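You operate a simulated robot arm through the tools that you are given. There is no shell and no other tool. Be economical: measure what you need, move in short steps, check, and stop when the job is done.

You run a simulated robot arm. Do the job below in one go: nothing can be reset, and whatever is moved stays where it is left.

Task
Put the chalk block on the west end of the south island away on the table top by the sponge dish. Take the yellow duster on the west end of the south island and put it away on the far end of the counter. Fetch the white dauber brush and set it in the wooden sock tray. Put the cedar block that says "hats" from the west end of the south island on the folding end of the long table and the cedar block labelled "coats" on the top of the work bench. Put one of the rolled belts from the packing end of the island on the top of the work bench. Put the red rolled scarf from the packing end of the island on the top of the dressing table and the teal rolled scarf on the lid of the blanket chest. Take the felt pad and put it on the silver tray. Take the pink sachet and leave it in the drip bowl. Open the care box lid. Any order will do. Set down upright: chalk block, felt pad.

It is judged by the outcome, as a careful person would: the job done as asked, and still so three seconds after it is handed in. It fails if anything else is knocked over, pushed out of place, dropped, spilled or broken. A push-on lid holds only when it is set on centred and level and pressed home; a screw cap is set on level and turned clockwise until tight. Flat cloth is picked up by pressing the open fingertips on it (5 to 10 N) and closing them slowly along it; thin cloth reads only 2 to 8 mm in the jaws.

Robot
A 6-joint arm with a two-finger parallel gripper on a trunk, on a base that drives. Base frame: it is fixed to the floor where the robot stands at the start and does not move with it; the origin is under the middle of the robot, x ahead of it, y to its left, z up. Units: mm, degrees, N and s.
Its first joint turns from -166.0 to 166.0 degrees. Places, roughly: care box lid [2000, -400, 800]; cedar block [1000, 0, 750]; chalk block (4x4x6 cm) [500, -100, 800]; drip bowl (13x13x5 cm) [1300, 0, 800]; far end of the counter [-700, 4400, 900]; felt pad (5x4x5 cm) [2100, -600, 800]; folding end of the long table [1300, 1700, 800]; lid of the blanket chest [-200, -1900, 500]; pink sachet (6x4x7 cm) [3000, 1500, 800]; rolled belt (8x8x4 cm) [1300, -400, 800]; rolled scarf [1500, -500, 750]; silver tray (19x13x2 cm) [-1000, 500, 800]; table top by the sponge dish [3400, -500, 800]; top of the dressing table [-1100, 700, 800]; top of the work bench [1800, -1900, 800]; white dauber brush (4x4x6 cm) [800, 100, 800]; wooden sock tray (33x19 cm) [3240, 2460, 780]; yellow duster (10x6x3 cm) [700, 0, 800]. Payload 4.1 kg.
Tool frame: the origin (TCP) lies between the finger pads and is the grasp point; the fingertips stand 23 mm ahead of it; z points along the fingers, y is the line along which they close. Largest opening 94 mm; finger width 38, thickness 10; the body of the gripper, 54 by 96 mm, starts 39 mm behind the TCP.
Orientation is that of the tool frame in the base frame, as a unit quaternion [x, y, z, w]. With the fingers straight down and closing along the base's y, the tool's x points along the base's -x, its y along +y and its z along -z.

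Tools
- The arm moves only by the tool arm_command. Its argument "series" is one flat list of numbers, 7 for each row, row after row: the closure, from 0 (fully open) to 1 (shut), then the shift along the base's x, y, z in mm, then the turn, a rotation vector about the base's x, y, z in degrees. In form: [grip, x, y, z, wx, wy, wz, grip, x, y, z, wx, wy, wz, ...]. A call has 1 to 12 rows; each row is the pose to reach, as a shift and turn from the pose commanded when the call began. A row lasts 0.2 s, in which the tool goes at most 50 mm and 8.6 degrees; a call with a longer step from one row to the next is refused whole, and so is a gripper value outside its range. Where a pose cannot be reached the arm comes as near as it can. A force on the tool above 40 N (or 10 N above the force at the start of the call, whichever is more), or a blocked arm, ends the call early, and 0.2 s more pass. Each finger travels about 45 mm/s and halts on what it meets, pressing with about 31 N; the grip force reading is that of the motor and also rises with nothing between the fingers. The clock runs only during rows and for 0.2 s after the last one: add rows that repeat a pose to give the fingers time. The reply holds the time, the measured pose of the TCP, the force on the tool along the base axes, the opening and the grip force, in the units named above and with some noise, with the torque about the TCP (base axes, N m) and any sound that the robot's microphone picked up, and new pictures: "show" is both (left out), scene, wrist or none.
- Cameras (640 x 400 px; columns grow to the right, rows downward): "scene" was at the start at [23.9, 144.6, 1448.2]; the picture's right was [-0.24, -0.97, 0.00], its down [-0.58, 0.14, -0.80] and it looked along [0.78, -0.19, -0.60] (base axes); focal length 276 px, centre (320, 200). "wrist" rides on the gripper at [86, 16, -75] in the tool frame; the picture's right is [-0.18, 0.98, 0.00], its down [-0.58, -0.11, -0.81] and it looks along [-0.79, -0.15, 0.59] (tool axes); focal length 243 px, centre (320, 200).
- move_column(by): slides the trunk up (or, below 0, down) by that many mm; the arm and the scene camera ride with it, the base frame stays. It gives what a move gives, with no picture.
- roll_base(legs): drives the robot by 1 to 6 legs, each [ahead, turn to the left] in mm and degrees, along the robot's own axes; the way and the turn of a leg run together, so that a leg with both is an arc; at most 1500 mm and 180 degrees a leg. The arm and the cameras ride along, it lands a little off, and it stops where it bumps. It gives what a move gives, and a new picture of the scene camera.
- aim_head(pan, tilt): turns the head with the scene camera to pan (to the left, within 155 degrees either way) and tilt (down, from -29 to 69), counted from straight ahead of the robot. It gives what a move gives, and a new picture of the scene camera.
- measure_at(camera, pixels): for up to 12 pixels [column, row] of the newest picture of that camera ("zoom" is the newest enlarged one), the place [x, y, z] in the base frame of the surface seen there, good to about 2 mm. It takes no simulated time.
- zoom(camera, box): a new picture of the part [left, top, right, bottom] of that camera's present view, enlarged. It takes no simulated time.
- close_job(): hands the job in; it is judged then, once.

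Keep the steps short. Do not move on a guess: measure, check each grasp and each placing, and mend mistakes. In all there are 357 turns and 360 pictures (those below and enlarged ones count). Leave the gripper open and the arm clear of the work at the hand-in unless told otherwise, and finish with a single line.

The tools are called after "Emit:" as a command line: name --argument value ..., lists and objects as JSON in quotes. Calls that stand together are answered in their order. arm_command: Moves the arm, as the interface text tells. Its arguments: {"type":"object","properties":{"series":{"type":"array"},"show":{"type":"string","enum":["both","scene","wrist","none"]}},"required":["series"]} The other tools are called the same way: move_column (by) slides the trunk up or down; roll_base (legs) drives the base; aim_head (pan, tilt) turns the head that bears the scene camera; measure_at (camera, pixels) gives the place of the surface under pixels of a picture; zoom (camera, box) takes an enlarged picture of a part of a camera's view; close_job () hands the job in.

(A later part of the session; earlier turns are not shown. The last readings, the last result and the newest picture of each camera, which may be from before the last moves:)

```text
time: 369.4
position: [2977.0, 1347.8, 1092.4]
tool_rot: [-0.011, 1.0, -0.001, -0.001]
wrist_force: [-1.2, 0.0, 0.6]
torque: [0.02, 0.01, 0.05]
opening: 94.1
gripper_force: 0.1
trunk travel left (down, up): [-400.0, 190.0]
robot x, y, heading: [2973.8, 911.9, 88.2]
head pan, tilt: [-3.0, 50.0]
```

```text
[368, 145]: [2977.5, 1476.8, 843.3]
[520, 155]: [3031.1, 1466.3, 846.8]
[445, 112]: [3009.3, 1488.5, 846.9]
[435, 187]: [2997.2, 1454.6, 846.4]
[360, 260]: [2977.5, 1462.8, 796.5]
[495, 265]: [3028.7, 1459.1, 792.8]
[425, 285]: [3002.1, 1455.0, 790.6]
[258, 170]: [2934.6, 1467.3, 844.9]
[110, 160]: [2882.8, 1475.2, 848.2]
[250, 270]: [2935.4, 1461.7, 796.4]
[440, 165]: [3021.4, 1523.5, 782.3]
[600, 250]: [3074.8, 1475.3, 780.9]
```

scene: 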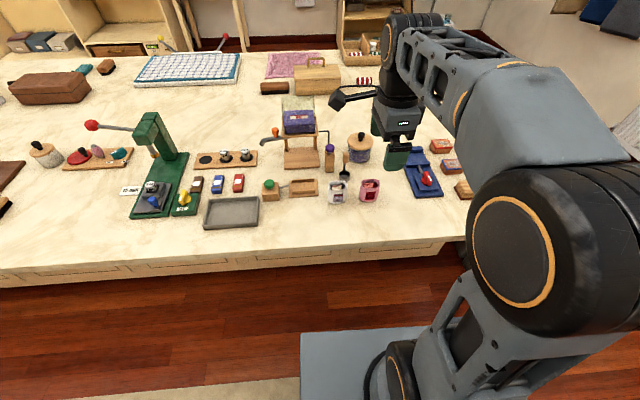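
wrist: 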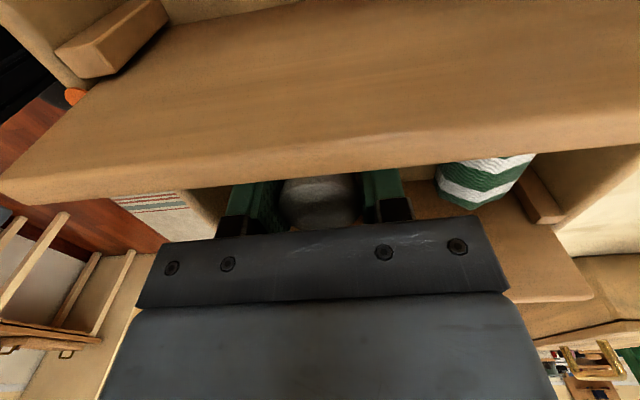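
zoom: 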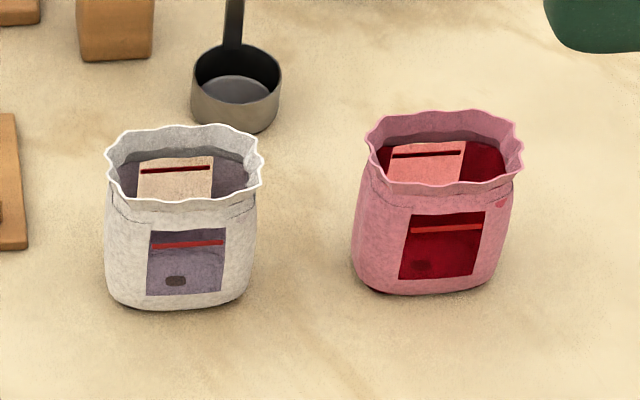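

Sachet centre (3004,1471), yaw ≈-5°, thickness ~35 along y. I move above.

Emit:
arm_command --series '[0, 4, 15, -35, 0, 0, -2, 0, 8, 30, -70, 0, 0, -4, 0, 12, 50, -105, 0, 0, -6, 0, 17, 75, -140, 0, 0, -6, 0, 22, 100, -170, 0, 0, -6, 0, 27, 123, -195, 0, 0, -6, 0, 27, 123, -205, 0, 0, -6, 0, 27, 123, -205, 0, 0, -6]' --show "wrist"

```text
time: 371.2
position: [3004.4, 1469.8, 889.1]
tool_rot: [0.042, 0.999, -0.001, -0.001]
wrist_force: [0.0, 0.0, -0.7]
torque: [-0.02, -0.03, 0.01]
opening: 93.8
gripper_force: 0.0
trunk travel left (down, up): [-400.0, 190.0]
robot x, y, heading: [2974.7, 910.4, 88.1]
head pan, tilt: [-3.0, 50.0]
```

wrist: 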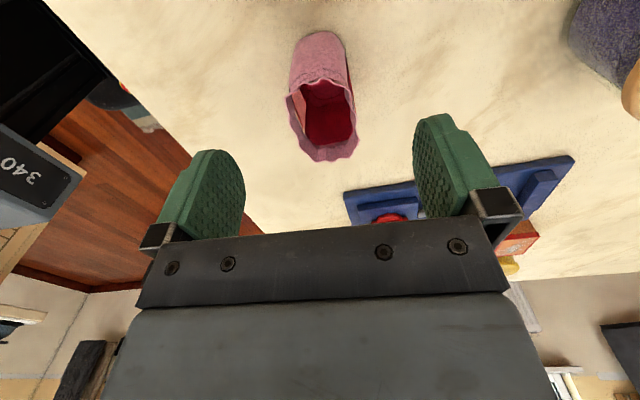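

Emit:
arm_command --series '[0, 0, 1, -40, 0, 0, 0, 0, 0, 1, -70, 0, 0, 0, 0, 0, 1, -70, 0, 0, 0, 1, 0, 1, -70, 0, 0, 0, 1, 0, 1, -70, 0, 0, 0, 1, 0, 1, -70, 0, 0, 0, 1, 0, 1, -70, 0, 0, 0, 1, 0, 1, -70, 0, 0, 0, 1, 0, 1, -70, 0, 0, 0, 1, 0, 1, -50, 0, 0, 0, 1, 0, 1, -10, 0, 0, 0]' --show "wrist"

```text
time: 373.6
position: [3003.5, 1469.9, 879.9]
tool_rot: [0.041, 0.999, -0.001, -0.001]
wrist_force: [-0.9, 0.7, 0.3]
torque: [0.04, 0.01, 0.02]
opening: 32.9
gripper_force: 31.0
trunk travel left (down, up): [-400.0, 190.0]
robot x, y, heading: [2976.4, 914.1, 88.4]
head pan, tilt: [-3.0, 50.0]
```

wrist: 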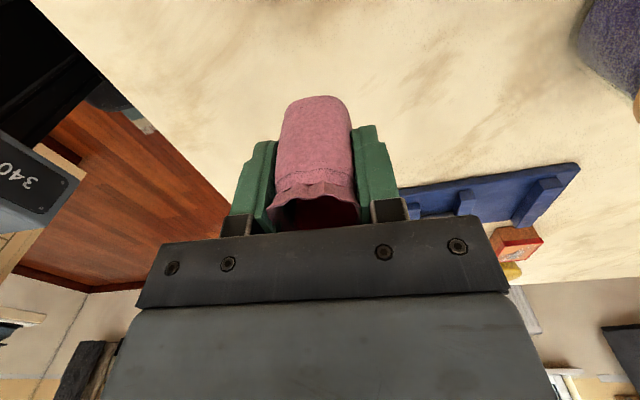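

Emit:
arm_command --series '[1, 0, -5, 40, 0, 0, 0, 1, -4, -15, 80, 0, 0, 0, 1, -8, -35, 120, 0, 0, 0, 1, -16, -60, 160, 0, 0, 0, 1, -22, -90, 195, 0, 0, 0, 1, -27, -122, 215, 0, 0, 0]' --show "none"

Emit:
roll_base --legs '[[-100, 0], [0, 92], [1500, 0], [150, 0], [0, 90], [230, 0]]'

Emit:
aim_head --pan -3 --tilt 50

```text
time: 375.0
position: [2974.2, 1349.9, 1094.0]
tool_rot: [0.041, 0.999, -0.001, -0.001]
wrist_force: [-0.7, 0.7, 0.6]
torque: [0.02, 0.03, -0.02]
opening: 32.9
gripper_force: 30.9
trunk travel left (down, up): [-400.0, 190.0]
robot x, y, heading: [2974.3, 914.6, 88.2]
head pan, tilt: [-3.0, 50.0]
```

```text
time: 393.2
position: [1267.4, 186.4, 1095.6]
tool_rot: [0.999, -0.052, 0.001, -0.001]
wrist_force: [-0.1, -0.8, -0.3]
torque: [0.0, -0.02, 0.0]
opening: 32.8
gripper_force: 31.5
trunk travel left (down, up): [-400.0, 190.0]
robot x, y, heading: [1276.8, 624.9, -93.1]
head pan, tilt: [-3.0, 50.0]
```

scene: 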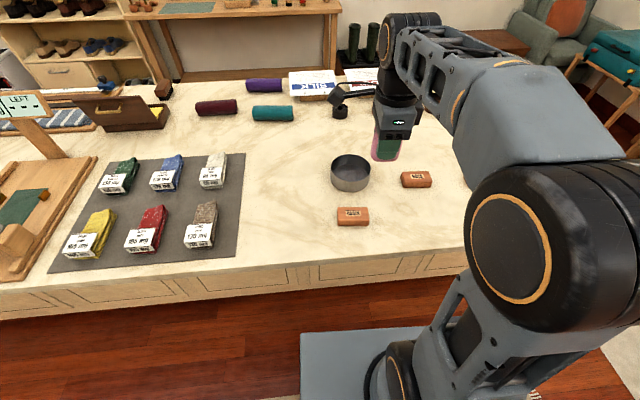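

```text
time: 393.8
position: [1268.0, 186.8, 1094.0]
tool_rot: [0.999, -0.053, 0.001, -0.001]
wrist_force: [0.8, 0.1, 0.2]
torque: [0.0, -0.01, -0.01]
opening: 33.0
gripper_force: 30.8
trunk travel left (down, up): [-400.0, 190.0]
robot x, y, heading: [1275.3, 621.4, -93.1]
head pan, tilt: [-3.0, 50.0]
```

scene: 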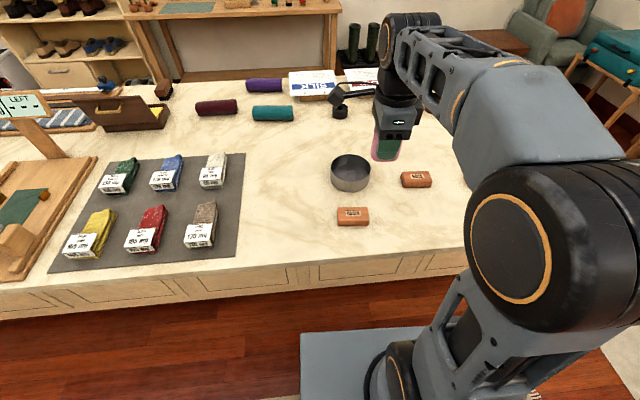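

Emit:
measure_at --camera "scene" --pixels '[[333, 170], [369, 167], [352, 156], [351, 181], [351, 168], [351, 190], [345, 212], [416, 178], [340, 165], [362, 175]]'

Emit:
zoom --camera "scene" --box '[310, 130, 450, 230]'

```text
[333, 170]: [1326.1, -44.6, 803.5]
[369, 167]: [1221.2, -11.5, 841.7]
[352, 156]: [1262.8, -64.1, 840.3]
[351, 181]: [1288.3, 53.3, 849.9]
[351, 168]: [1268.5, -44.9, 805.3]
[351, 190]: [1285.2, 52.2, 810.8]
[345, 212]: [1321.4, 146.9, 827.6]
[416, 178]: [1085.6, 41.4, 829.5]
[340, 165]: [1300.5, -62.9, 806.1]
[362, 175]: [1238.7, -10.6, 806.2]
```

```text
4.00 times, centred on (380, 180) of scene
```

zoom: 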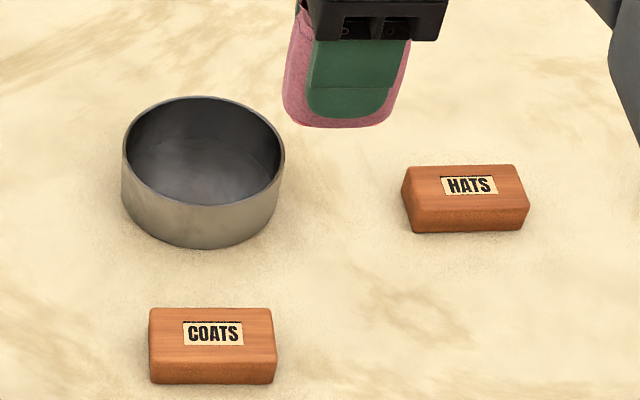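

Emit:
measure_at --camera "zoom" --pixels '[[126, 150], [282, 152], [203, 99], [200, 203], [200, 170], [150, 130], [250, 130], [123, 190], [278, 200], [200, 246], [110, 190], [200, 150]]'

```text
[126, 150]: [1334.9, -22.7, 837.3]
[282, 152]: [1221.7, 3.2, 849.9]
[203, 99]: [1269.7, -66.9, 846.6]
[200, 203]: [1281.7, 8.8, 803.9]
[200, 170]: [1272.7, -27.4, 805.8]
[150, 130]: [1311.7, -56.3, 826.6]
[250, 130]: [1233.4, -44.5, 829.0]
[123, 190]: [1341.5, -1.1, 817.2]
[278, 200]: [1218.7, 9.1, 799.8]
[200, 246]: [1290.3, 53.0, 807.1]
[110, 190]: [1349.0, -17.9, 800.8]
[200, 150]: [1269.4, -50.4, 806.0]
```

Bowl centre (1280,-7), rim z 850, floor 805. I carry the sachet over at safe height.

Emit:
arm_command --series '[1, 2, -25, -30, 0, 0, 0, 1, 4, -55, -60, 0, 0, 0, 1, 6, -90, -85, 0, 0, 0, 1, 8, -125, -110, 0, 0, 0, 1, 10, -160, -135, 0, 0, 0, 1, 12, -194, -155, 0, 0, 0, 1, 12, -194, -175, 0, 0, 0, 1, 12, -194, -175, 0, 0, 0]'

```text
time: 395.6
position: [1279.5, -7.5, 919.1]
tool_rot: [0.999, -0.052, 0.0, -0.001]
wrist_force: [0.1, 0.3, 0.3]
torque: [-0.06, 0.0, -0.01]
opening: 32.9
gripper_force: 30.8
trunk travel left (down, up): [-400.0, 190.0]
robot x, y, heading: [1275.6, 625.5, -92.8]
head pan, tilt: [-3.0, 50.0]
```

scene: 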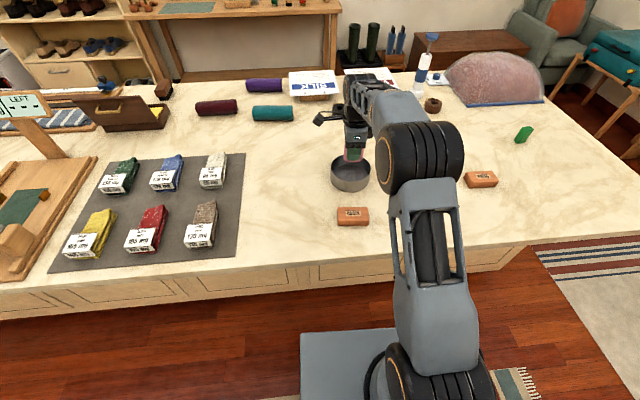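
wrist: 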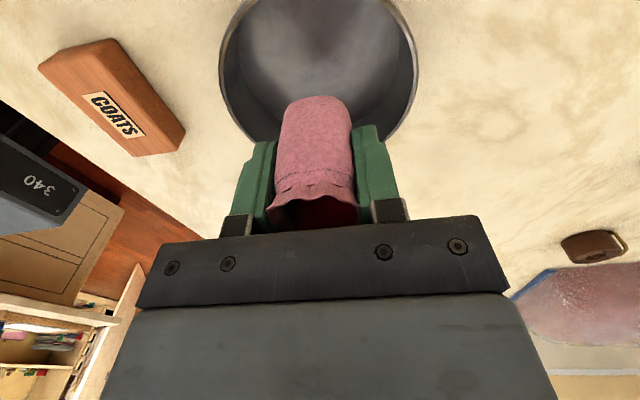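

Centred on the bowl. I lower it in gently.

Emit:
arm_command --series '[1, 0, 0, -30, 0, 0, 0, 1, 0, 0, -58, 0, 0, 0, 1, 0, 0, -69, 0, 0, 0, 1, 0, 0, -74, 0, 0, 0, 1, 0, 0, -76, 0, 0, 0, 1, 0, 0, -76, 0, 0, 0]' --show "wrist"

```text
time: 397.0
position: [1279.9, -10.5, 844.7]
tool_rot: [0.999, -0.052, 0.001, 0.0]
wrist_force: [0.5, 0.7, 11.0]
torque: [0.04, 0.04, -0.05]
opening: 32.9
gripper_force: 31.6
trunk travel left (down, up): [-400.0, 190.0]
robot x, y, heading: [1270.4, 624.1, -92.8]
head pan, tilt: [-3.0, 50.0]
```

wrist: 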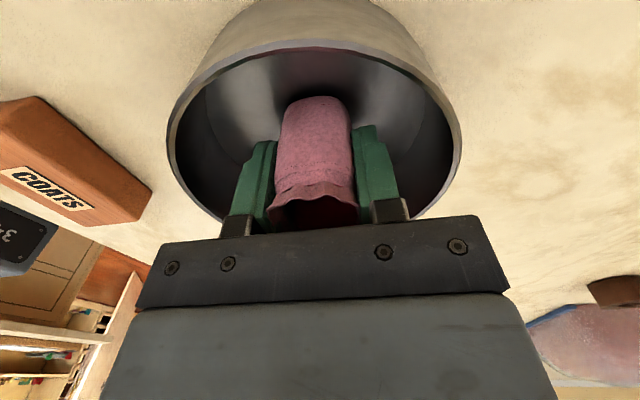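

Contact 11 N. I ease, open partly and lift.

Emit:
arm_command --series '[1, 0, 0, 1, 0, 0, 0, 0.5, 0, 0, 1, 0, 0, 0, 0.47, 0, 0, 1, 0, 0, 0, 0.47, 0, 0, 20, 0, 0, 0, 0.47, 0, 0, 55, 0, 0, 0, 0.47, 0, 0, 95, 0, 0, 0, 0.3, 0, 35, 125, 0, 0, 0, 0, 0, 75, 150, 0, 0, 0, 0, 0, 115, 175, 0, 0, 0, 0, 0, 150, 205, 0, 0, 0, 0, 0, 180, 240, 0, 0, 0]' --show "none"

Emit:
zoom --camera "scene" --box '[310, 130, 450, 230]'

```text
time: 399.4
position: [1281.6, 170.9, 1083.2]
tool_rot: [0.999, -0.053, 0.001, -0.001]
wrist_force: [0.1, -0.2, 0.4]
torque: [0.06, -0.03, 0.02]
opening: 93.9
gripper_force: 0.2
trunk travel left (down, up): [-400.0, 190.0]
robot x, y, heading: [1272.7, 625.1, -92.9]
head pan, tilt: [-3.0, 50.0]
```

```text
4.00 times, centred on (380, 180) of scene
```

zoom: 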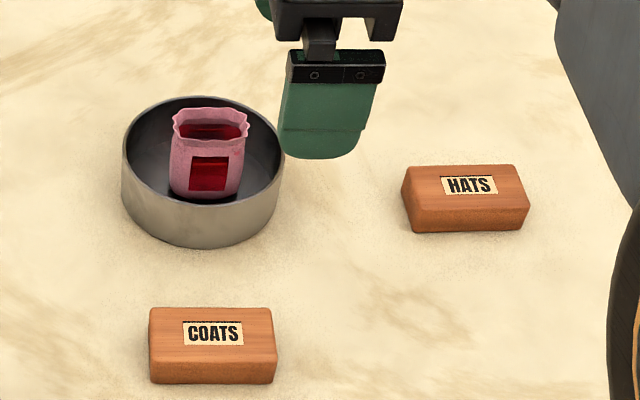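

Sachet is in the bowl. Now HATS: I measure both blocks.

Emit:
measure_at --camera "zoom" --pixels '[[410, 172], [512, 168], [524, 200], [416, 205], [467, 186], [467, 220], [155, 312], [265, 312], [270, 354], [155, 355], [213, 334], [213, 375]]'

```text
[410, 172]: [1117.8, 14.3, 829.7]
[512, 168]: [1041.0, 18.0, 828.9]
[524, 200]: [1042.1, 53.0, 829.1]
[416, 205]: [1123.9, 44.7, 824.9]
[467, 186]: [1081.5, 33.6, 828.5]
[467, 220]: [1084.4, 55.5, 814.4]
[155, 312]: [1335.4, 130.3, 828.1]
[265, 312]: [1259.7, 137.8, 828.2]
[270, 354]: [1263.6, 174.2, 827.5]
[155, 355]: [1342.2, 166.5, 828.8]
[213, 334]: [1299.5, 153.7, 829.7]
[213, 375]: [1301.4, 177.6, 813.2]
```

HATS centre (1081,34), yaw ≈-4°. I move above it.

Emit:
arm_command --series '[0, -28, -15, -30, 0, 0, 0, 0, -56, -30, -60, 0, 0, 0, 0, -85, -48, -90, 0, 0, 0, 0, -114, -68, -120, 0, 0, 0, 0, -143, -90, -145, 0, 0, 0, 0, -172, -113, -165, 0, 0, 1, 0, -200, -137, -185, 0, 0, 2, 0, -200, -137, -195, 0, 0, 2, 0, -200, -137, -195, 0, 0, 2]' --show "wrist"

```text
time: 401.4
position: [1079.9, 35.8, 887.1]
tool_rot: [0.999, -0.035, 0.001, 0.0]
wrist_force: [-0.6, 0.1, 0.0]
torque: [-0.01, -0.01, -0.01]
opening: 94.0
gripper_force: 0.1
trunk travel left (down, up): [-400.0, 190.0]
robot x, y, heading: [1276.8, 624.1, -92.9]
head pan, tilt: [-3.0, 50.0]
```

wrist: 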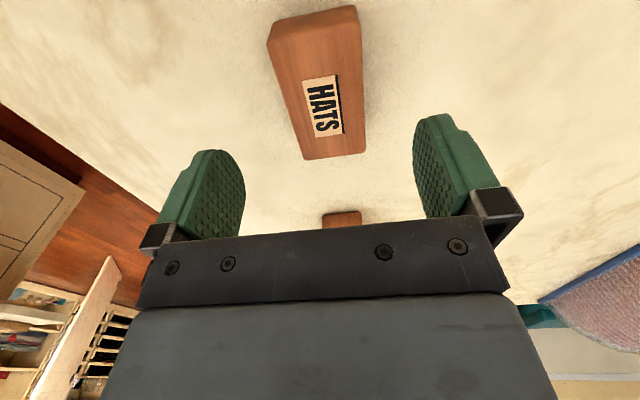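

Emit:
arm_command --series '[0, 1, -1, -35, 0, 0, 0, 0, 1, -1, -62, 0, 0, 0, 0, 1, -1, -62, 0, 0, 0, 1, 1, -1, -62, 0, 0, 0, 1, 1, -1, -62, 0, 0, 0, 1, 1, -1, -62, 0, 0, 0, 1, 1, -1, -62, 0, 0, 0, 1, 1, -1, -62, 0, 0, 0, 1, 1, -1, -62, 0, 0, 0, 1, 1, -1, -40, 0, 0, 0, 1, 1, -1, 0, 0, 0, 0]' --show "wrist"

```text
time: 403.8
position: [1081.7, 34.6, 889.8]
tool_rot: [0.999, -0.034, 0.001, -0.001]
wrist_force: [-0.1, -0.2, -0.1]
torque: [-0.01, 0.03, 0.02]
opening: 47.1
gripper_force: 30.9
trunk travel left (down, up): [-400.0, 190.0]
robot x, y, heading: [1278.4, 622.7, -93.0]
head pan, tilt: [-3.0, 50.0]
```

wrist: 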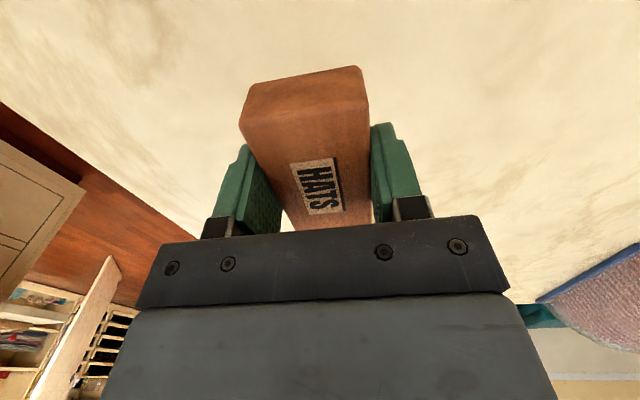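

HATS held. I raise it, back off and turn to face the long table.

Emit:
arm_command --series '[1, 10, 12, 40, 0, 0, 0, 1, 25, 30, 75, 0, 0, 0, 1, 45, 55, 105, 0, 0, 0, 1, 70, 80, 135, 0, 0, 0, 1, 100, 100, 165, 0, 0, 0, 1, 130, 115, 190, 0, 0, 0, 1, 165, 130, 205, 0, 0, 0]' --show "none"

Emit:
roll_base --legs '[[-200, 0], [0, 180]]'

Emit:
aim_head --pan -3 --tilt 45

```text
time: 405.4
position: [1246.1, 165.0, 1093.5]
tool_rot: [0.999, -0.036, 0.001, -0.001]
wrist_force: [0.5, -0.4, 0.0]
torque: [-0.01, -0.01, -0.04]
opening: 47.2
gripper_force: 31.1
trunk travel left (down, up): [-400.0, 190.0]
robot x, y, heading: [1275.7, 622.9, -92.9]
head pan, tilt: [-3.0, 50.0]
```

```text
time: 414.5
position: [1287.4, 1283.8, 1092.0]
tool_rot: [0.005, 1.0, -0.001, -0.001]
wrist_force: [0.4, 0.2, -0.3]
torque: [0.01, 0.05, 0.0]
opening: 47.4
gripper_force: 31.1
trunk travel left (down, up): [-400.0, 190.0]
robot x, y, heading: [1284.3, 821.3, 90.6]
head pan, tilt: [-3.0, 50.0]
```

scene: 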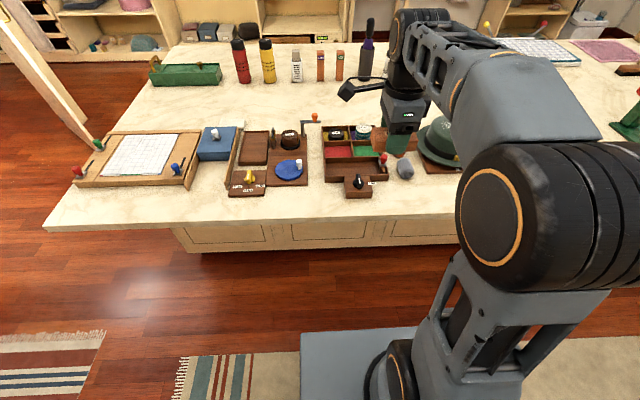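

```text
time: 415.2
position: [1287.0, 1284.1, 1091.7]
tool_rot: [0.003, 1.0, -0.001, -0.001]
wrist_force: [-0.6, 0.2, -0.2]
torque: [-0.01, -0.03, 0.03]
opening: 47.0
gripper_force: 30.9
trunk travel left (down, up): [-400.0, 190.0]
robot x, y, heading: [1281.9, 823.7, 90.7]
head pan, tilt: [-3.0, 45.0]
```

scene: 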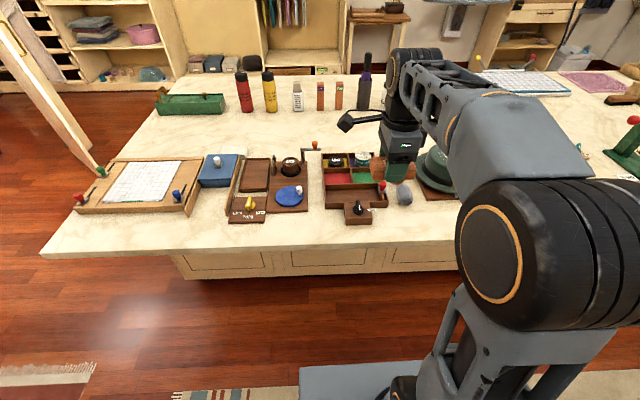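

Emit:
measure_at --camera "scene" --pixels '[[280, 130], [240, 140], [350, 130], [45, 255], [200, 240], [300, 240], [270, 160], [250, 220], [350, 218], [265, 103], [140, 180], [215, 170]]'

Emit:
zoom --camera "scene" --box '[60, 70, 460, 280]'

```text
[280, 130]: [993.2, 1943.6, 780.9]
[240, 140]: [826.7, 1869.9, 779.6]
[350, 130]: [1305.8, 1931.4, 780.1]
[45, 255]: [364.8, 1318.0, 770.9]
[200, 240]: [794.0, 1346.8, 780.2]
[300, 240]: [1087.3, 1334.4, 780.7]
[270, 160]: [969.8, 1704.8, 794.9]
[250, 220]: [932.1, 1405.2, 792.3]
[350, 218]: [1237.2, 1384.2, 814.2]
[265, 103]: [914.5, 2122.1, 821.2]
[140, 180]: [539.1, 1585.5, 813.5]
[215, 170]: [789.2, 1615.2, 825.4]
```

```text
1.60 times, centred on (260, 175) of scene
```

zoom: 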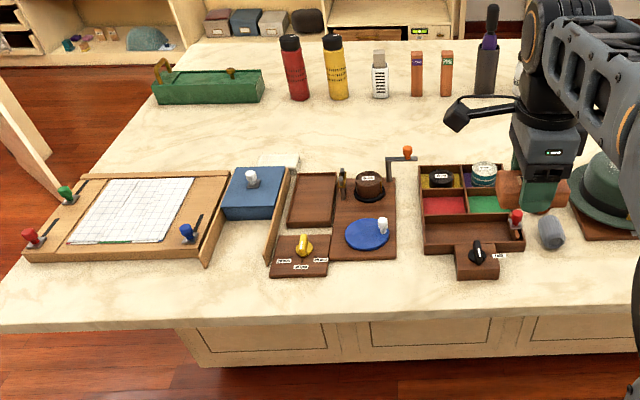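

Emit:
measure_at --camera "zoom" --pixels '[[425, 168], [498, 165], [460, 140], [410, 150], [385, 162], [440, 98], [480, 95], [350, 140], [500, 140], [540, 215], [600, 160]]'

```text
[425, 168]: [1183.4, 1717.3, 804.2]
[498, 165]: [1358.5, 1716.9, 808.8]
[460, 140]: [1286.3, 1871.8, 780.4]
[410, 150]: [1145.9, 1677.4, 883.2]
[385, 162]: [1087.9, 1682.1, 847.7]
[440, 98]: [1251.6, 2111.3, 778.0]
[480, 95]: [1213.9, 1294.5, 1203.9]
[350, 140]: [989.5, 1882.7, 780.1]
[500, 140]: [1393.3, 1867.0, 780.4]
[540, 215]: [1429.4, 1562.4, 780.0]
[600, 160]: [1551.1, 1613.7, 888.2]
```

Free strip behind the compartment tray at (1270,1785). I drive 285 mm closer.

Emit:
roll_base --legs '[[285, 0]]'

```text
time: 417.2
position: [1284.1, 1572.4, 1093.0]
tool_rot: [0.004, 1.0, -0.001, -0.001]
wrist_force: [0.5, -0.5, -0.4]
torque: [-0.05, -0.03, 0.03]
opening: 47.3
gripper_force: 31.4
trunk travel left (down, up): [-400.0, 190.0]
robot x, y, heading: [1281.3, 1112.6, 90.8]
head pan, tilt: [-3.0, 45.0]
```

scene: 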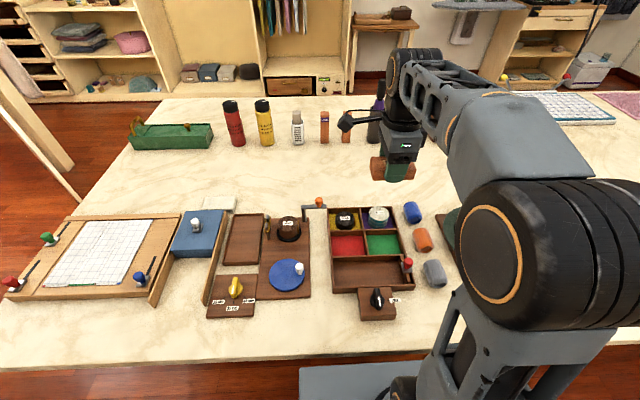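

Emit:
arm_command --series '[1, -1, 25, -30, 0, 0, 0, 1, -2, 55, -60, 0, 0, 0, 1, -4, 88, -90, 0, 0, 0, 1, -5, 120, -115, 0, 0, 0, 1, -7, 152, -135, 0, 0, 0, 1, -8, 184, -155, 0, 0, 0, 1, -9, 213, -180, 0, 0, 0, 1, -9, 213, -210, 0, 0, 0, 1, -9, 213, -240, 0, 0, 0, 1, -9, 213, -240, 0, 0, 0]'

```text
time: 419.4
position: [1274.4, 1784.9, 850.8]
tool_rot: [0.003, 1.0, -0.001, -0.001]
wrist_force: [-0.1, -0.3, -1.5]
torque: [0.02, -0.01, 0.05]
opening: 47.1
gripper_force: 31.1
trunk travel left (down, up): [-400.0, 190.0]
robot x, y, heading: [1283.6, 1111.6, 91.0]
head pan, tilt: [-3.0, 45.0]
```

scene: 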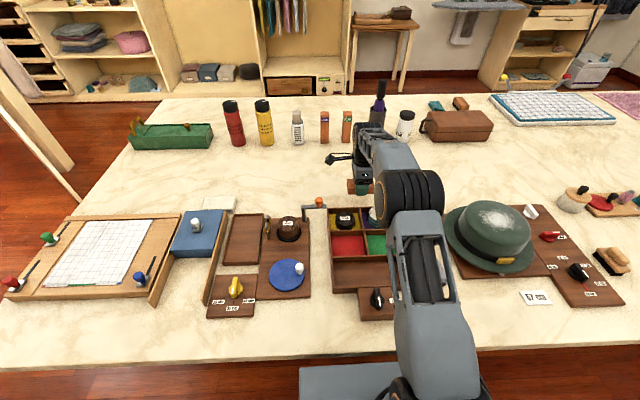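
wrist: 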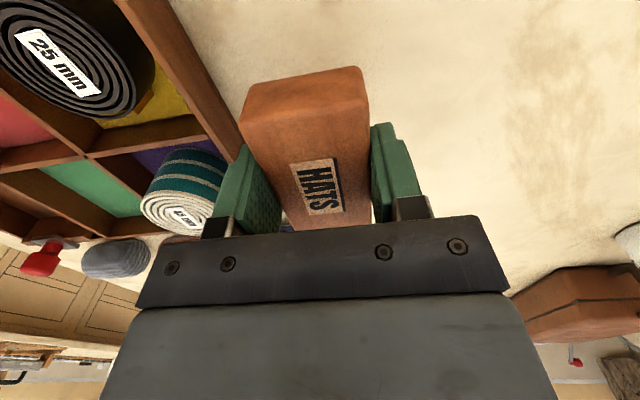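

The near finger is close to the tray; I shift 10 mm north and lower.

Emit:
arm_command --series '[1, 0, 10, -10, 0, 0, 0, 1, 0, 11, -35, 0, 0, 0, 1, 0, 11, -42, 0, 0, 0, 1, 0, 11, -45, 0, 0, 0, 1, 0, 11, -47, 0, 0, 0, 1, 0, 11, -47, 0, 0, 0]' --show "wrist"

```text
time: 420.8
position: [1274.1, 1797.3, 806.0]
tool_rot: [0.004, 1.0, 0.0, -0.001]
wrist_force: [0.8, -1.5, 2.7]
torque: [0.06, -0.01, 0.0]
opening: 47.3
gripper_force: 31.2
trunk travel left (down, up): [-400.0, 190.0]
robot x, y, heading: [1282.7, 1115.9, 90.9]
head pan, tilt: [-3.0, 45.0]
```

wrist: 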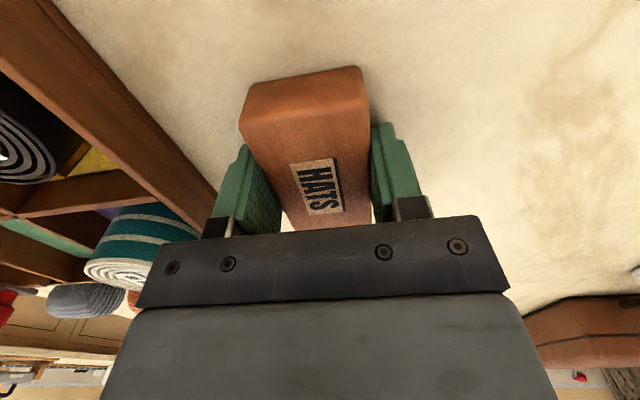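

Contact. I open partly and lift off.

Emit:
arm_command --series '[0.38, 0, 0, 0, 0, 0, 0, 0.35, 0, 0, 0, 0, 0, 0, 0.35, 0, 0, 0, 0, 0, 0, 0.35, 0, 0, 25, 0, 0, 0, 0.35, 0, 0, 65, 0, 0, 0, 0.35, 0, -5, 110, 0, 0, 0, 0.3, 0, -40, 140, 0, 0, 0, 0, 0, -80, 165, 0, 0, 0, 0, 0, -120, 190, 0, 0, 0, 0, 0, -165, 210, 0, 0, 0, 0, 0, -205, 235, 0, 0, 0, 0, 0, -235, 270, 0, 0, 0]' --show "scene"

```text
time: 423.4
position: [1276.5, 1559.4, 1076.8]
tool_rot: [0.003, 1.0, 0.0, 0.0]
wrist_force: [-0.4, -0.2, -0.1]
torque: [-0.01, 0.01, -0.01]
opening: 94.2
gripper_force: 0.0
trunk travel left (down, up): [-400.0, 190.0]
robot x, y, heading: [1281.7, 1112.4, 90.7]
head pan, tilt: [-3.0, 45.0]
```

scene: 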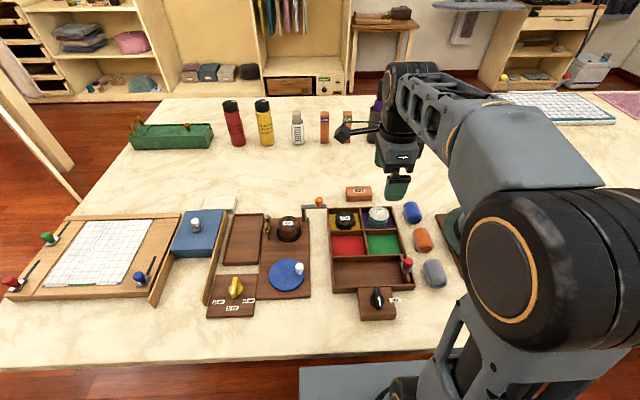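

HATS placed. Next COATS: back off, turn round, approach.

Emit:
roll_base --legs '[[-300, 0], [0, 179], [170, 0]]'

Emit:
zoom --camera "scene" --box '[260, 130, 440, 250]'

```text
time: 433.8
position: [1281.1, 194.0, 1077.1]
tool_rot: [1.0, -0.015, 0.001, -0.001]
wrist_force: [0.3, 0.1, 1.1]
torque: [0.01, 0.01, 0.01]
opening: 94.0
gripper_force: 0.0
trunk travel left (down, up): [-400.0, 190.0]
robot x, y, heading: [1289.5, 640.5, -90.3]
head pan, tilt: [-3.0, 45.0]
```

scene: 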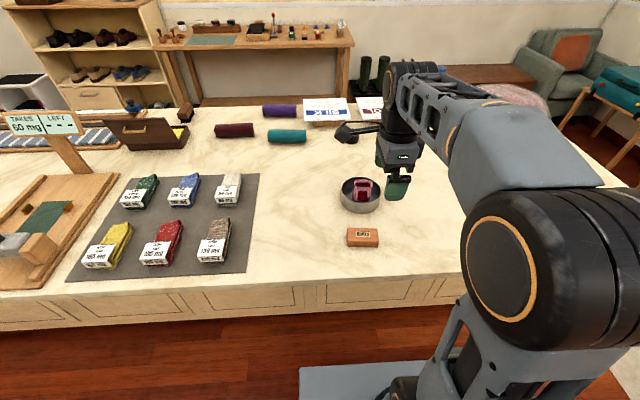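

```text
3.33 times, centred on (350, 190) of scene
```

zoom: 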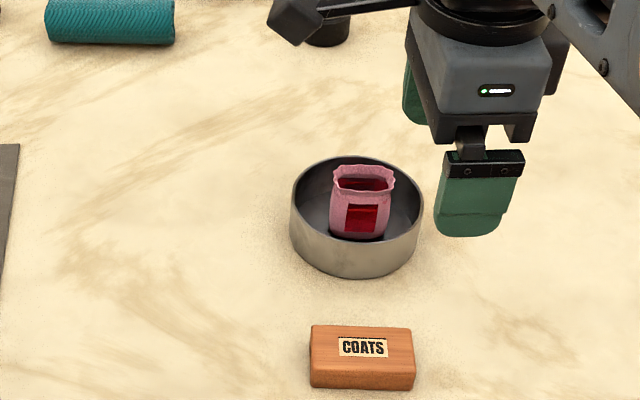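

Emit:
arm_command --series '[0, 4, -8, -40, 0, 0, -1, 0, 8, -16, -80, 0, 0, -2, 0, 12, -24, -120, 0, 0, -3, 0, 16, -32, -160, 0, 0, -4, 0, 19, -41, -190, 0, 0, -4, 0, 19, -41, -190, 0, 0, -4]' --show "wrist"

```text
time: 435.2
position: [1301.8, 153.4, 885.0]
tool_rot: [0.999, -0.05, 0.001, -0.001]
wrist_force: [0.7, 0.0, -0.7]
torque: [-0.04, -0.01, -0.04]
opening: 93.8
gripper_force: 0.0
trunk travel left (down, up): [-400.0, 190.0]
robot x, y, heading: [1288.7, 641.1, -90.5]
head pan, tilt: [-3.0, 45.0]
```

wrist: 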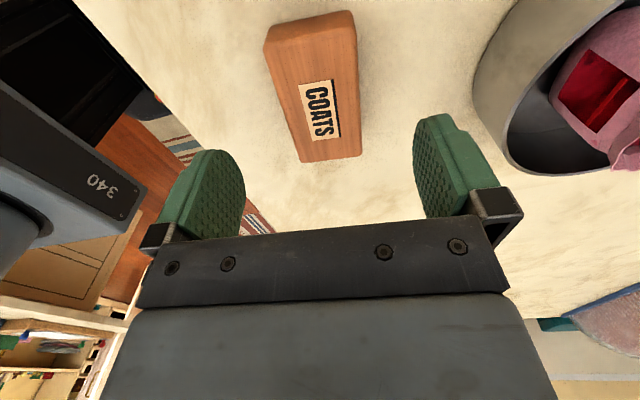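

Emit:
arm_command --series '[0.2, 0, 0, -35, 0, 0, 0, 0.2, 0, 0, -61, 0, 0, 0, 0.2, 0, 0, -61, 0, 0, 0, 1, 0, 0, -61, 0, 0, 0, 1, 0, 0, -61, 0, 0, 0, 1, 0, 0, -61, 0, 0, 0, 1, 0, 0, -61, 0, 0, 0, 1, 0, 0, -61, 0, 0, 0, 1, 0, 0, -40, 0, 0, 0, 1, 0, 5, 0, 0, 0, 0, 1, 0, 10, 45, 0, 0, 0]' --show "wrist"

```text
time: 437.6
position: [1301.4, 164.8, 931.8]
tool_rot: [0.999, -0.049, 0.001, -0.001]
wrist_force: [1.1, -0.7, 0.1]
torque: [-0.02, -0.03, -0.02]
opening: 46.9
gripper_force: 30.9
trunk travel left (down, up): [-400.0, 190.0]
robot x, y, heading: [1287.6, 642.0, -91.0]
head pan, tilt: [-3.0, 45.0]
```

wrist: 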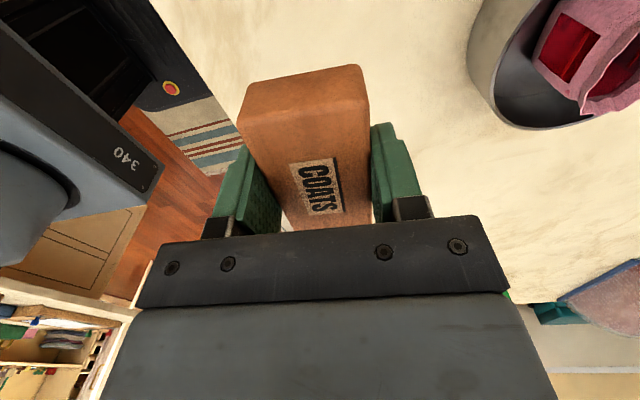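

COATS held. I raise it and drive round the west end to the work bench.

Emit:
arm_command --series '[1, 0, 10, 45, 0, 0, 0, 1, -5, 20, 90, 0, 0, 0, 1, -10, 30, 130, 0, 0, 0, 1, -10, 35, 165, 0, 0, 0]' --show "none"

Emit:
roll_base --legs '[[-200, 0], [0, -89], [1500, 0], [180, 0], [0, 90]]'

```text
time: 438.6
position: [1290.3, 199.2, 1095.8]
tool_rot: [0.999, -0.05, 0.001, -0.001]
wrist_force: [0.2, 0.4, 0.5]
torque: [0.0, -0.01, -0.03]
opening: 47.1
gripper_force: 30.8
trunk travel left (down, up): [-400.0, 190.0]
robot x, y, heading: [1284.3, 642.0, -90.4]
head pan, tilt: [-3.0, 45.0]
```

```text
time: 455.9
position: [-378.3, 364.6, 1095.4]
tool_rot: [0.999, -0.036, 0.0, -0.002]
wrist_force: [-0.1, 0.3, -1.0]
torque: [-0.02, -0.02, 0.03]
opening: 47.1
gripper_force: 30.2
trunk travel left (down, up): [-400.0, 190.0]
robot x, y, heading: [-398.1, 806.1, -89.0]
head pan, tilt: [-3.0, 45.0]
```

scene: 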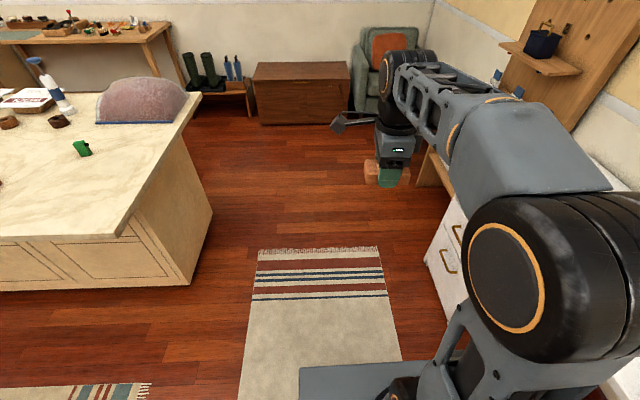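

Emit:
roll_base --legs '[[1500, 0], [470, 0], [0, 89], [1500, 0], [670, 0], [0, -90]]'

Emit:
aim_head --pan -3 --tilt 45

```text
time: 483.5
position: [1837.6, -1523.5, 1096.1]
tool_rot: [0.999, -0.046, 0.001, 0.0]
wrist_force: [0.0, -0.1, -0.2]
torque: [-0.02, 0.01, 0.0]
opening: 47.2
gripper_force: 31.4
trunk travel left (down, up): [-400.0, 190.0]
robot x, y, heading: [1827.5, -1082.5, -90.2]
head pan, tilt: [-3.0, 45.0]
```

scene: 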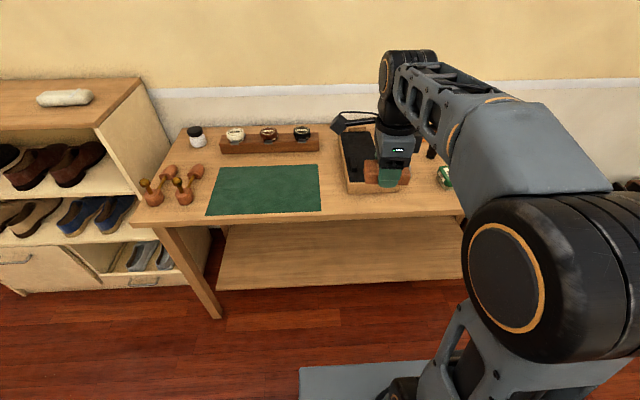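

```text
time: 484.1
position: [1837.5, -1523.8, 1096.7]
tool_rot: [0.999, -0.047, 0.0, -0.001]
wrist_force: [-0.2, 0.9, -1.6]
torque: [-0.02, 0.0, -0.01]
opening: 47.1
gripper_force: 31.7
trunk travel left (down, up): [-400.0, 190.0]
robot x, y, heading: [1828.4, -1080.2, -90.2]
head pan, tilt: [-3.0, 45.0]
```

scene: 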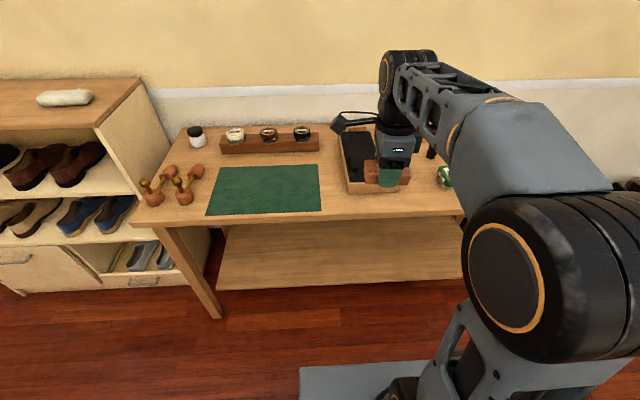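

Emit:
measure_at --camera "scene" --pixels '[[207, 213], [320, 210], [318, 166], [345, 192], [345, 165], [270, 215], [410, 210], [330, 200], [270, 160], [220, 150], [265, 190], [390, 213]]'

Emit:
zoom --camera "scene" --box '[120, 100, 480, 240]'

```text
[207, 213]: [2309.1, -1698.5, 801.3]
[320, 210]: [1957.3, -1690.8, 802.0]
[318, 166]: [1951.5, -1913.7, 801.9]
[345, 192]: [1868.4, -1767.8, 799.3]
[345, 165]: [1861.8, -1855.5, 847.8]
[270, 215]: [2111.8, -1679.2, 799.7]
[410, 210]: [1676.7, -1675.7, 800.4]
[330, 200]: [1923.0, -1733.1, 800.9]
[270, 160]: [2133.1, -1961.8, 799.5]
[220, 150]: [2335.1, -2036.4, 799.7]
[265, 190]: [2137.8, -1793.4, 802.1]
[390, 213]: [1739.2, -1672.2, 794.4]
```

```text
1.78 times, centred on (300, 170) of scene
```

zoom: 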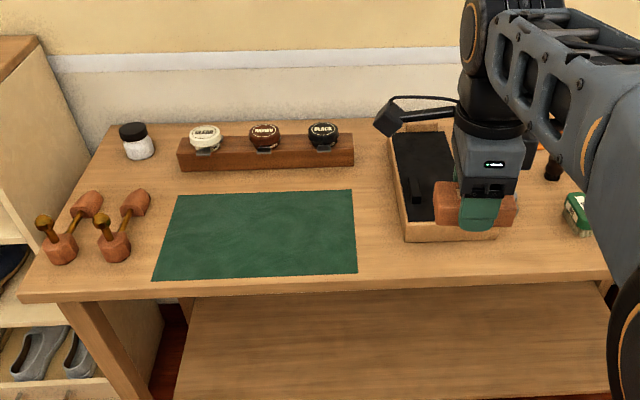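

Emit:
aim_head --pan 35 --tilt 40

Emit:
aim_head --pan -40 --tilt 40

```text
time: 485.2
position: [1837.7, -1524.1, 1095.7]
tool_rot: [0.999, -0.047, 0.001, -0.001]
wrist_force: [0.4, -1.0, -0.2]
torque: [0.01, -0.01, 0.01]
opening: 47.0
gripper_force: 30.5
trunk travel left (down, up): [-400.0, 190.0]
robot x, y, heading: [1829.5, -1079.7, -90.3]
head pan, tilt: [35.0, 40.0]
```

scene: 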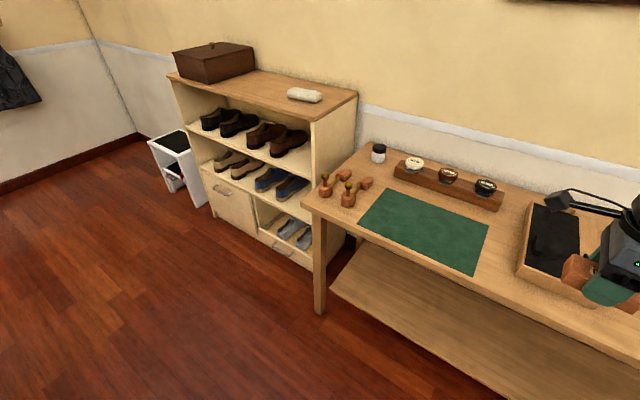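

```text
time: 486.6
position: [1838.5, -1524.0, 1095.1]
tool_rot: [0.999, -0.046, 0.001, 0.0]
wrist_force: [0.1, 0.3, -1.1]
torque: [0.0, 0.03, -0.02]
opening: 47.3
gripper_force: 31.1
trunk travel left (down, up): [-400.0, 190.0]
robot x, y, heading: [1831.2, -1077.9, -90.1]
head pan, tilt: [-40.0, 40.0]
```

scene: 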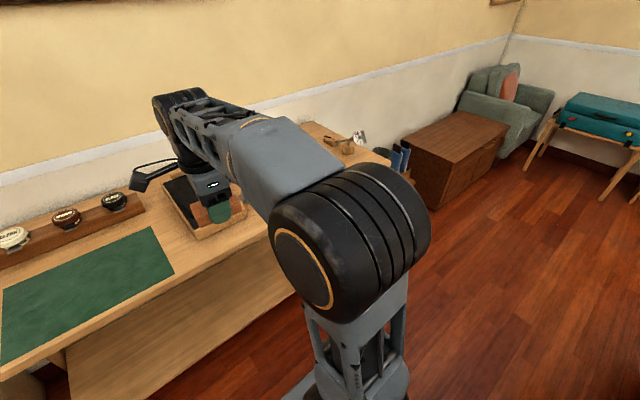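

The gap by the mat is tight; I move 380 mm west to see the other half of the bench.

Emit:
roll_base --legs '[[0, -90], [330, 0], [0, 90]]'

Emit:
aim_head --pan 5 --tilt 45

```text
time: 496.5
position: [1508.4, -1525.9, 1095.0]
tool_rot: [0.999, -0.04, 0.002, -0.002]
wrist_force: [0.4, -0.3, -0.1]
torque: [-0.02, 0.0, 0.0]
opening: 47.3
gripper_force: 30.9
trunk travel left (down, up): [-400.0, 190.0]
robot x, y, heading: [1494.0, -1082.9, -89.5]
head pan, tilt: [-40.0, 40.0]
```

scene: 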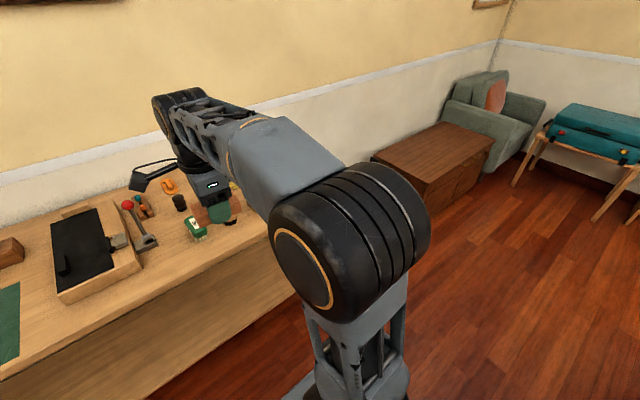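

```text
time: 497.6
position: [1507.3, -1526.3, 1096.7]
tool_rot: [0.999, -0.039, 0.002, -0.002]
wrist_force: [0.9, -0.1, -0.9]
torque: [0.0, -0.01, -0.01]
opening: 47.0
gripper_force: 30.9
trunk travel left (down, up): [-400.0, 190.0]
robot x, y, heading: [1492.9, -1083.6, -89.6]
head pan, tilt: [5.0, 45.0]
```

scene: 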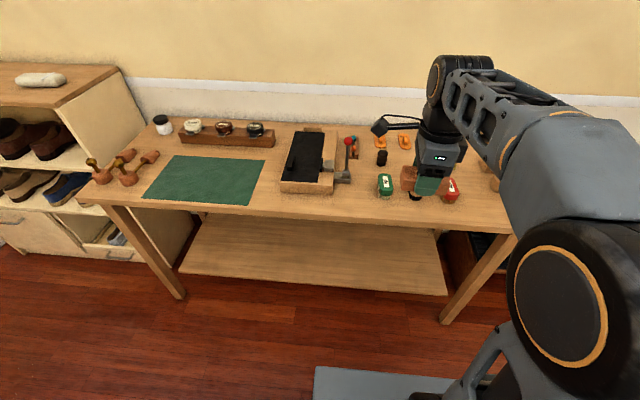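

Emit:
measure_at --camera "scene" --pixels '[[360, 195], [360, 180], [340, 200], [385, 180], [336, 190], [380, 205], [383, 155], [345, 170], [365, 165], [278, 190], [265, 205]]'

Emit:
zoom --camera "scene" --box '[230, 110, 510, 230]'

```text
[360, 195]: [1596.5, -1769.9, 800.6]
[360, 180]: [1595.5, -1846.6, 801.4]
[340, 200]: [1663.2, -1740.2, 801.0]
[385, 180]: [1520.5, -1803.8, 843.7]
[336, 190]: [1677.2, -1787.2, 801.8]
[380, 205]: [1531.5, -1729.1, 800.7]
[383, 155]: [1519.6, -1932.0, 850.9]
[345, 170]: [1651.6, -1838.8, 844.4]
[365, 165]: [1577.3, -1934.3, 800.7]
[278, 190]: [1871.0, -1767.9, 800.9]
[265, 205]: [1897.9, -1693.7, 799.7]
```

```text
2.29 times, centred on (370, 170) of scene
```

zoom: 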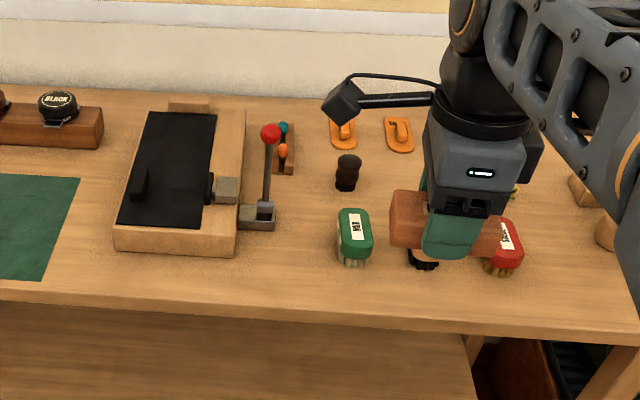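

Free spot at (1610,-1745) between the crank and the green brush. I drive 120 mm nearer.

Emit:
roll_base --legs '[[120, 0]]'

```text
time: 498.9
position: [1507.9, -1648.9, 1094.9]
tool_rot: [0.999, -0.041, 0.001, -0.001]
wrist_force: [-0.3, -0.4, -1.3]
torque: [0.02, 0.02, 0.03]
opening: 47.2
gripper_force: 30.8
trunk travel left (down, up): [-400.0, 190.0]
robot x, y, heading: [1492.5, -1204.4, -89.9]
head pan, tilt: [5.0, 45.0]
```

scene: 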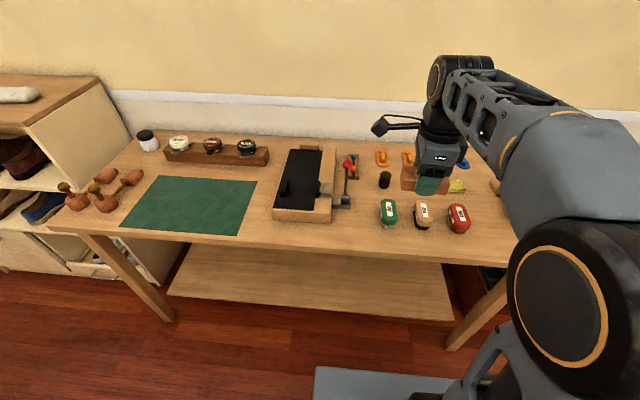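

Emit:
arm_command --series '[1, 15, -10, -30, 0, 0, 1, 1, 30, -22, -60, 0, 0, 2, 1, 45, -34, -95, 0, 0, 3, 1, 60, -48, -130, 0, 0, 4, 1, 75, -62, -165, 0, 0, 4.7, 1, 90, -78, -195, 0, 0, 4.7, 1, 104, -94, -225, 0, 0, 4.7, 1, 104, -94, -232, 0, 0, 4.7, 1, 104, -94, -232, 0, 0, 4.7]'

```text
time: 500.9
position: [1612.0, -1742.7, 862.1]
tool_rot: [1.0, 0.0, 0.001, 0.0]
wrist_force: [0.3, -0.3, 0.1]
torque: [-0.02, -0.01, 0.0]
opening: 46.9
gripper_force: 31.0
trunk travel left (down, up): [-400.0, 190.0]
robot x, y, heading: [1498.2, -1205.9, -89.4]
head pan, tilt: [5.0, 45.0]
```

scene: 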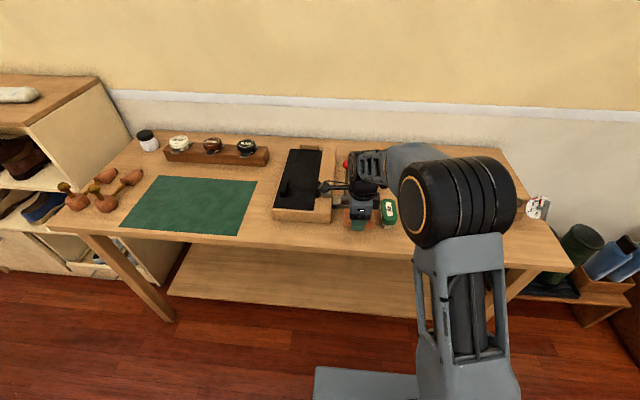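
wrist: 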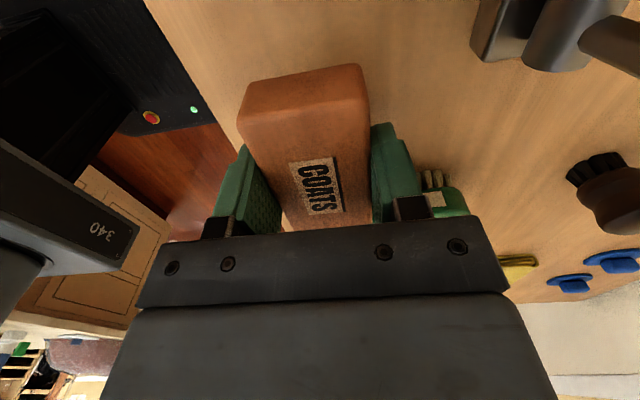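

Emit:
measure_at --camera "wrist" --pixels '[[432, 182], [445, 195], [460, 205], [425, 185], [370, 215], [485, 50]]'

Emit:
measure_at --camera "scene" --pixels '[[384, 205], [387, 222], [395, 225], [383, 215], [350, 210]]'

```text
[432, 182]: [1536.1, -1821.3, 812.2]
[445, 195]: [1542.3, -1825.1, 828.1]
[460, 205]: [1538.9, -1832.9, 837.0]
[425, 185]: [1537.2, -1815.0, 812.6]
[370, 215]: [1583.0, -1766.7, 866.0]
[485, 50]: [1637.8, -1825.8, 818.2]
```

```text
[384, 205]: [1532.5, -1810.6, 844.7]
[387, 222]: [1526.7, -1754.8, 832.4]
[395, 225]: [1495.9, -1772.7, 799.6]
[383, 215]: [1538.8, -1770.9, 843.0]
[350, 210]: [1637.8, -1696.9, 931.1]
```

Clearances are fine. I lower.

Emit:
arm_command --series '[1, 2, 0, -22, 0, 0, 0, 1, 2, 0, -31, 0, 0, 0, 1, 2, 0, -35, 0, 0, 0, 1, 2, 0, -38, 0, 0, 0, 1, 2, 0, -38, 0, 0, 0]' --show "none"

```text
time: 502.1
position: [1614.6, -1741.6, 824.7]
tool_rot: [1.0, 0.0, 0.002, 0.0]
wrist_force: [-0.6, 0.7, -0.9]
torque: [-0.01, 0.02, 0.03]
opening: 47.1
gripper_force: 30.9
trunk travel left (down, up): [-400.0, 190.0]
robot x, y, heading: [1495.3, -1207.1, -89.7]
head pan, tilt: [5.0, 45.0]
```

Not yet touching; a bit lower.

Emit:
arm_command --series '[1, 0, 0, -1.5, 0, 0, 0, 1, 0, 0, -3, 0, 0, 0, 1, 0, 0, -3, 0, 0, 0]' --show "none"

```text
time: 502.9
position: [1615.1, -1741.9, 824.7]
tool_rot: [1.0, 0.0, 0.001, 0.002]
wrist_force: [-0.6, 1.5, 19.1]
torque: [0.2, 0.06, -0.02]
opening: 47.1
gripper_force: 30.9
trunk travel left (down, up): [-400.0, 190.0]
robot x, y, heading: [1494.1, -1204.7, -89.8]
head pan, tilt: [5.0, 45.0]
```

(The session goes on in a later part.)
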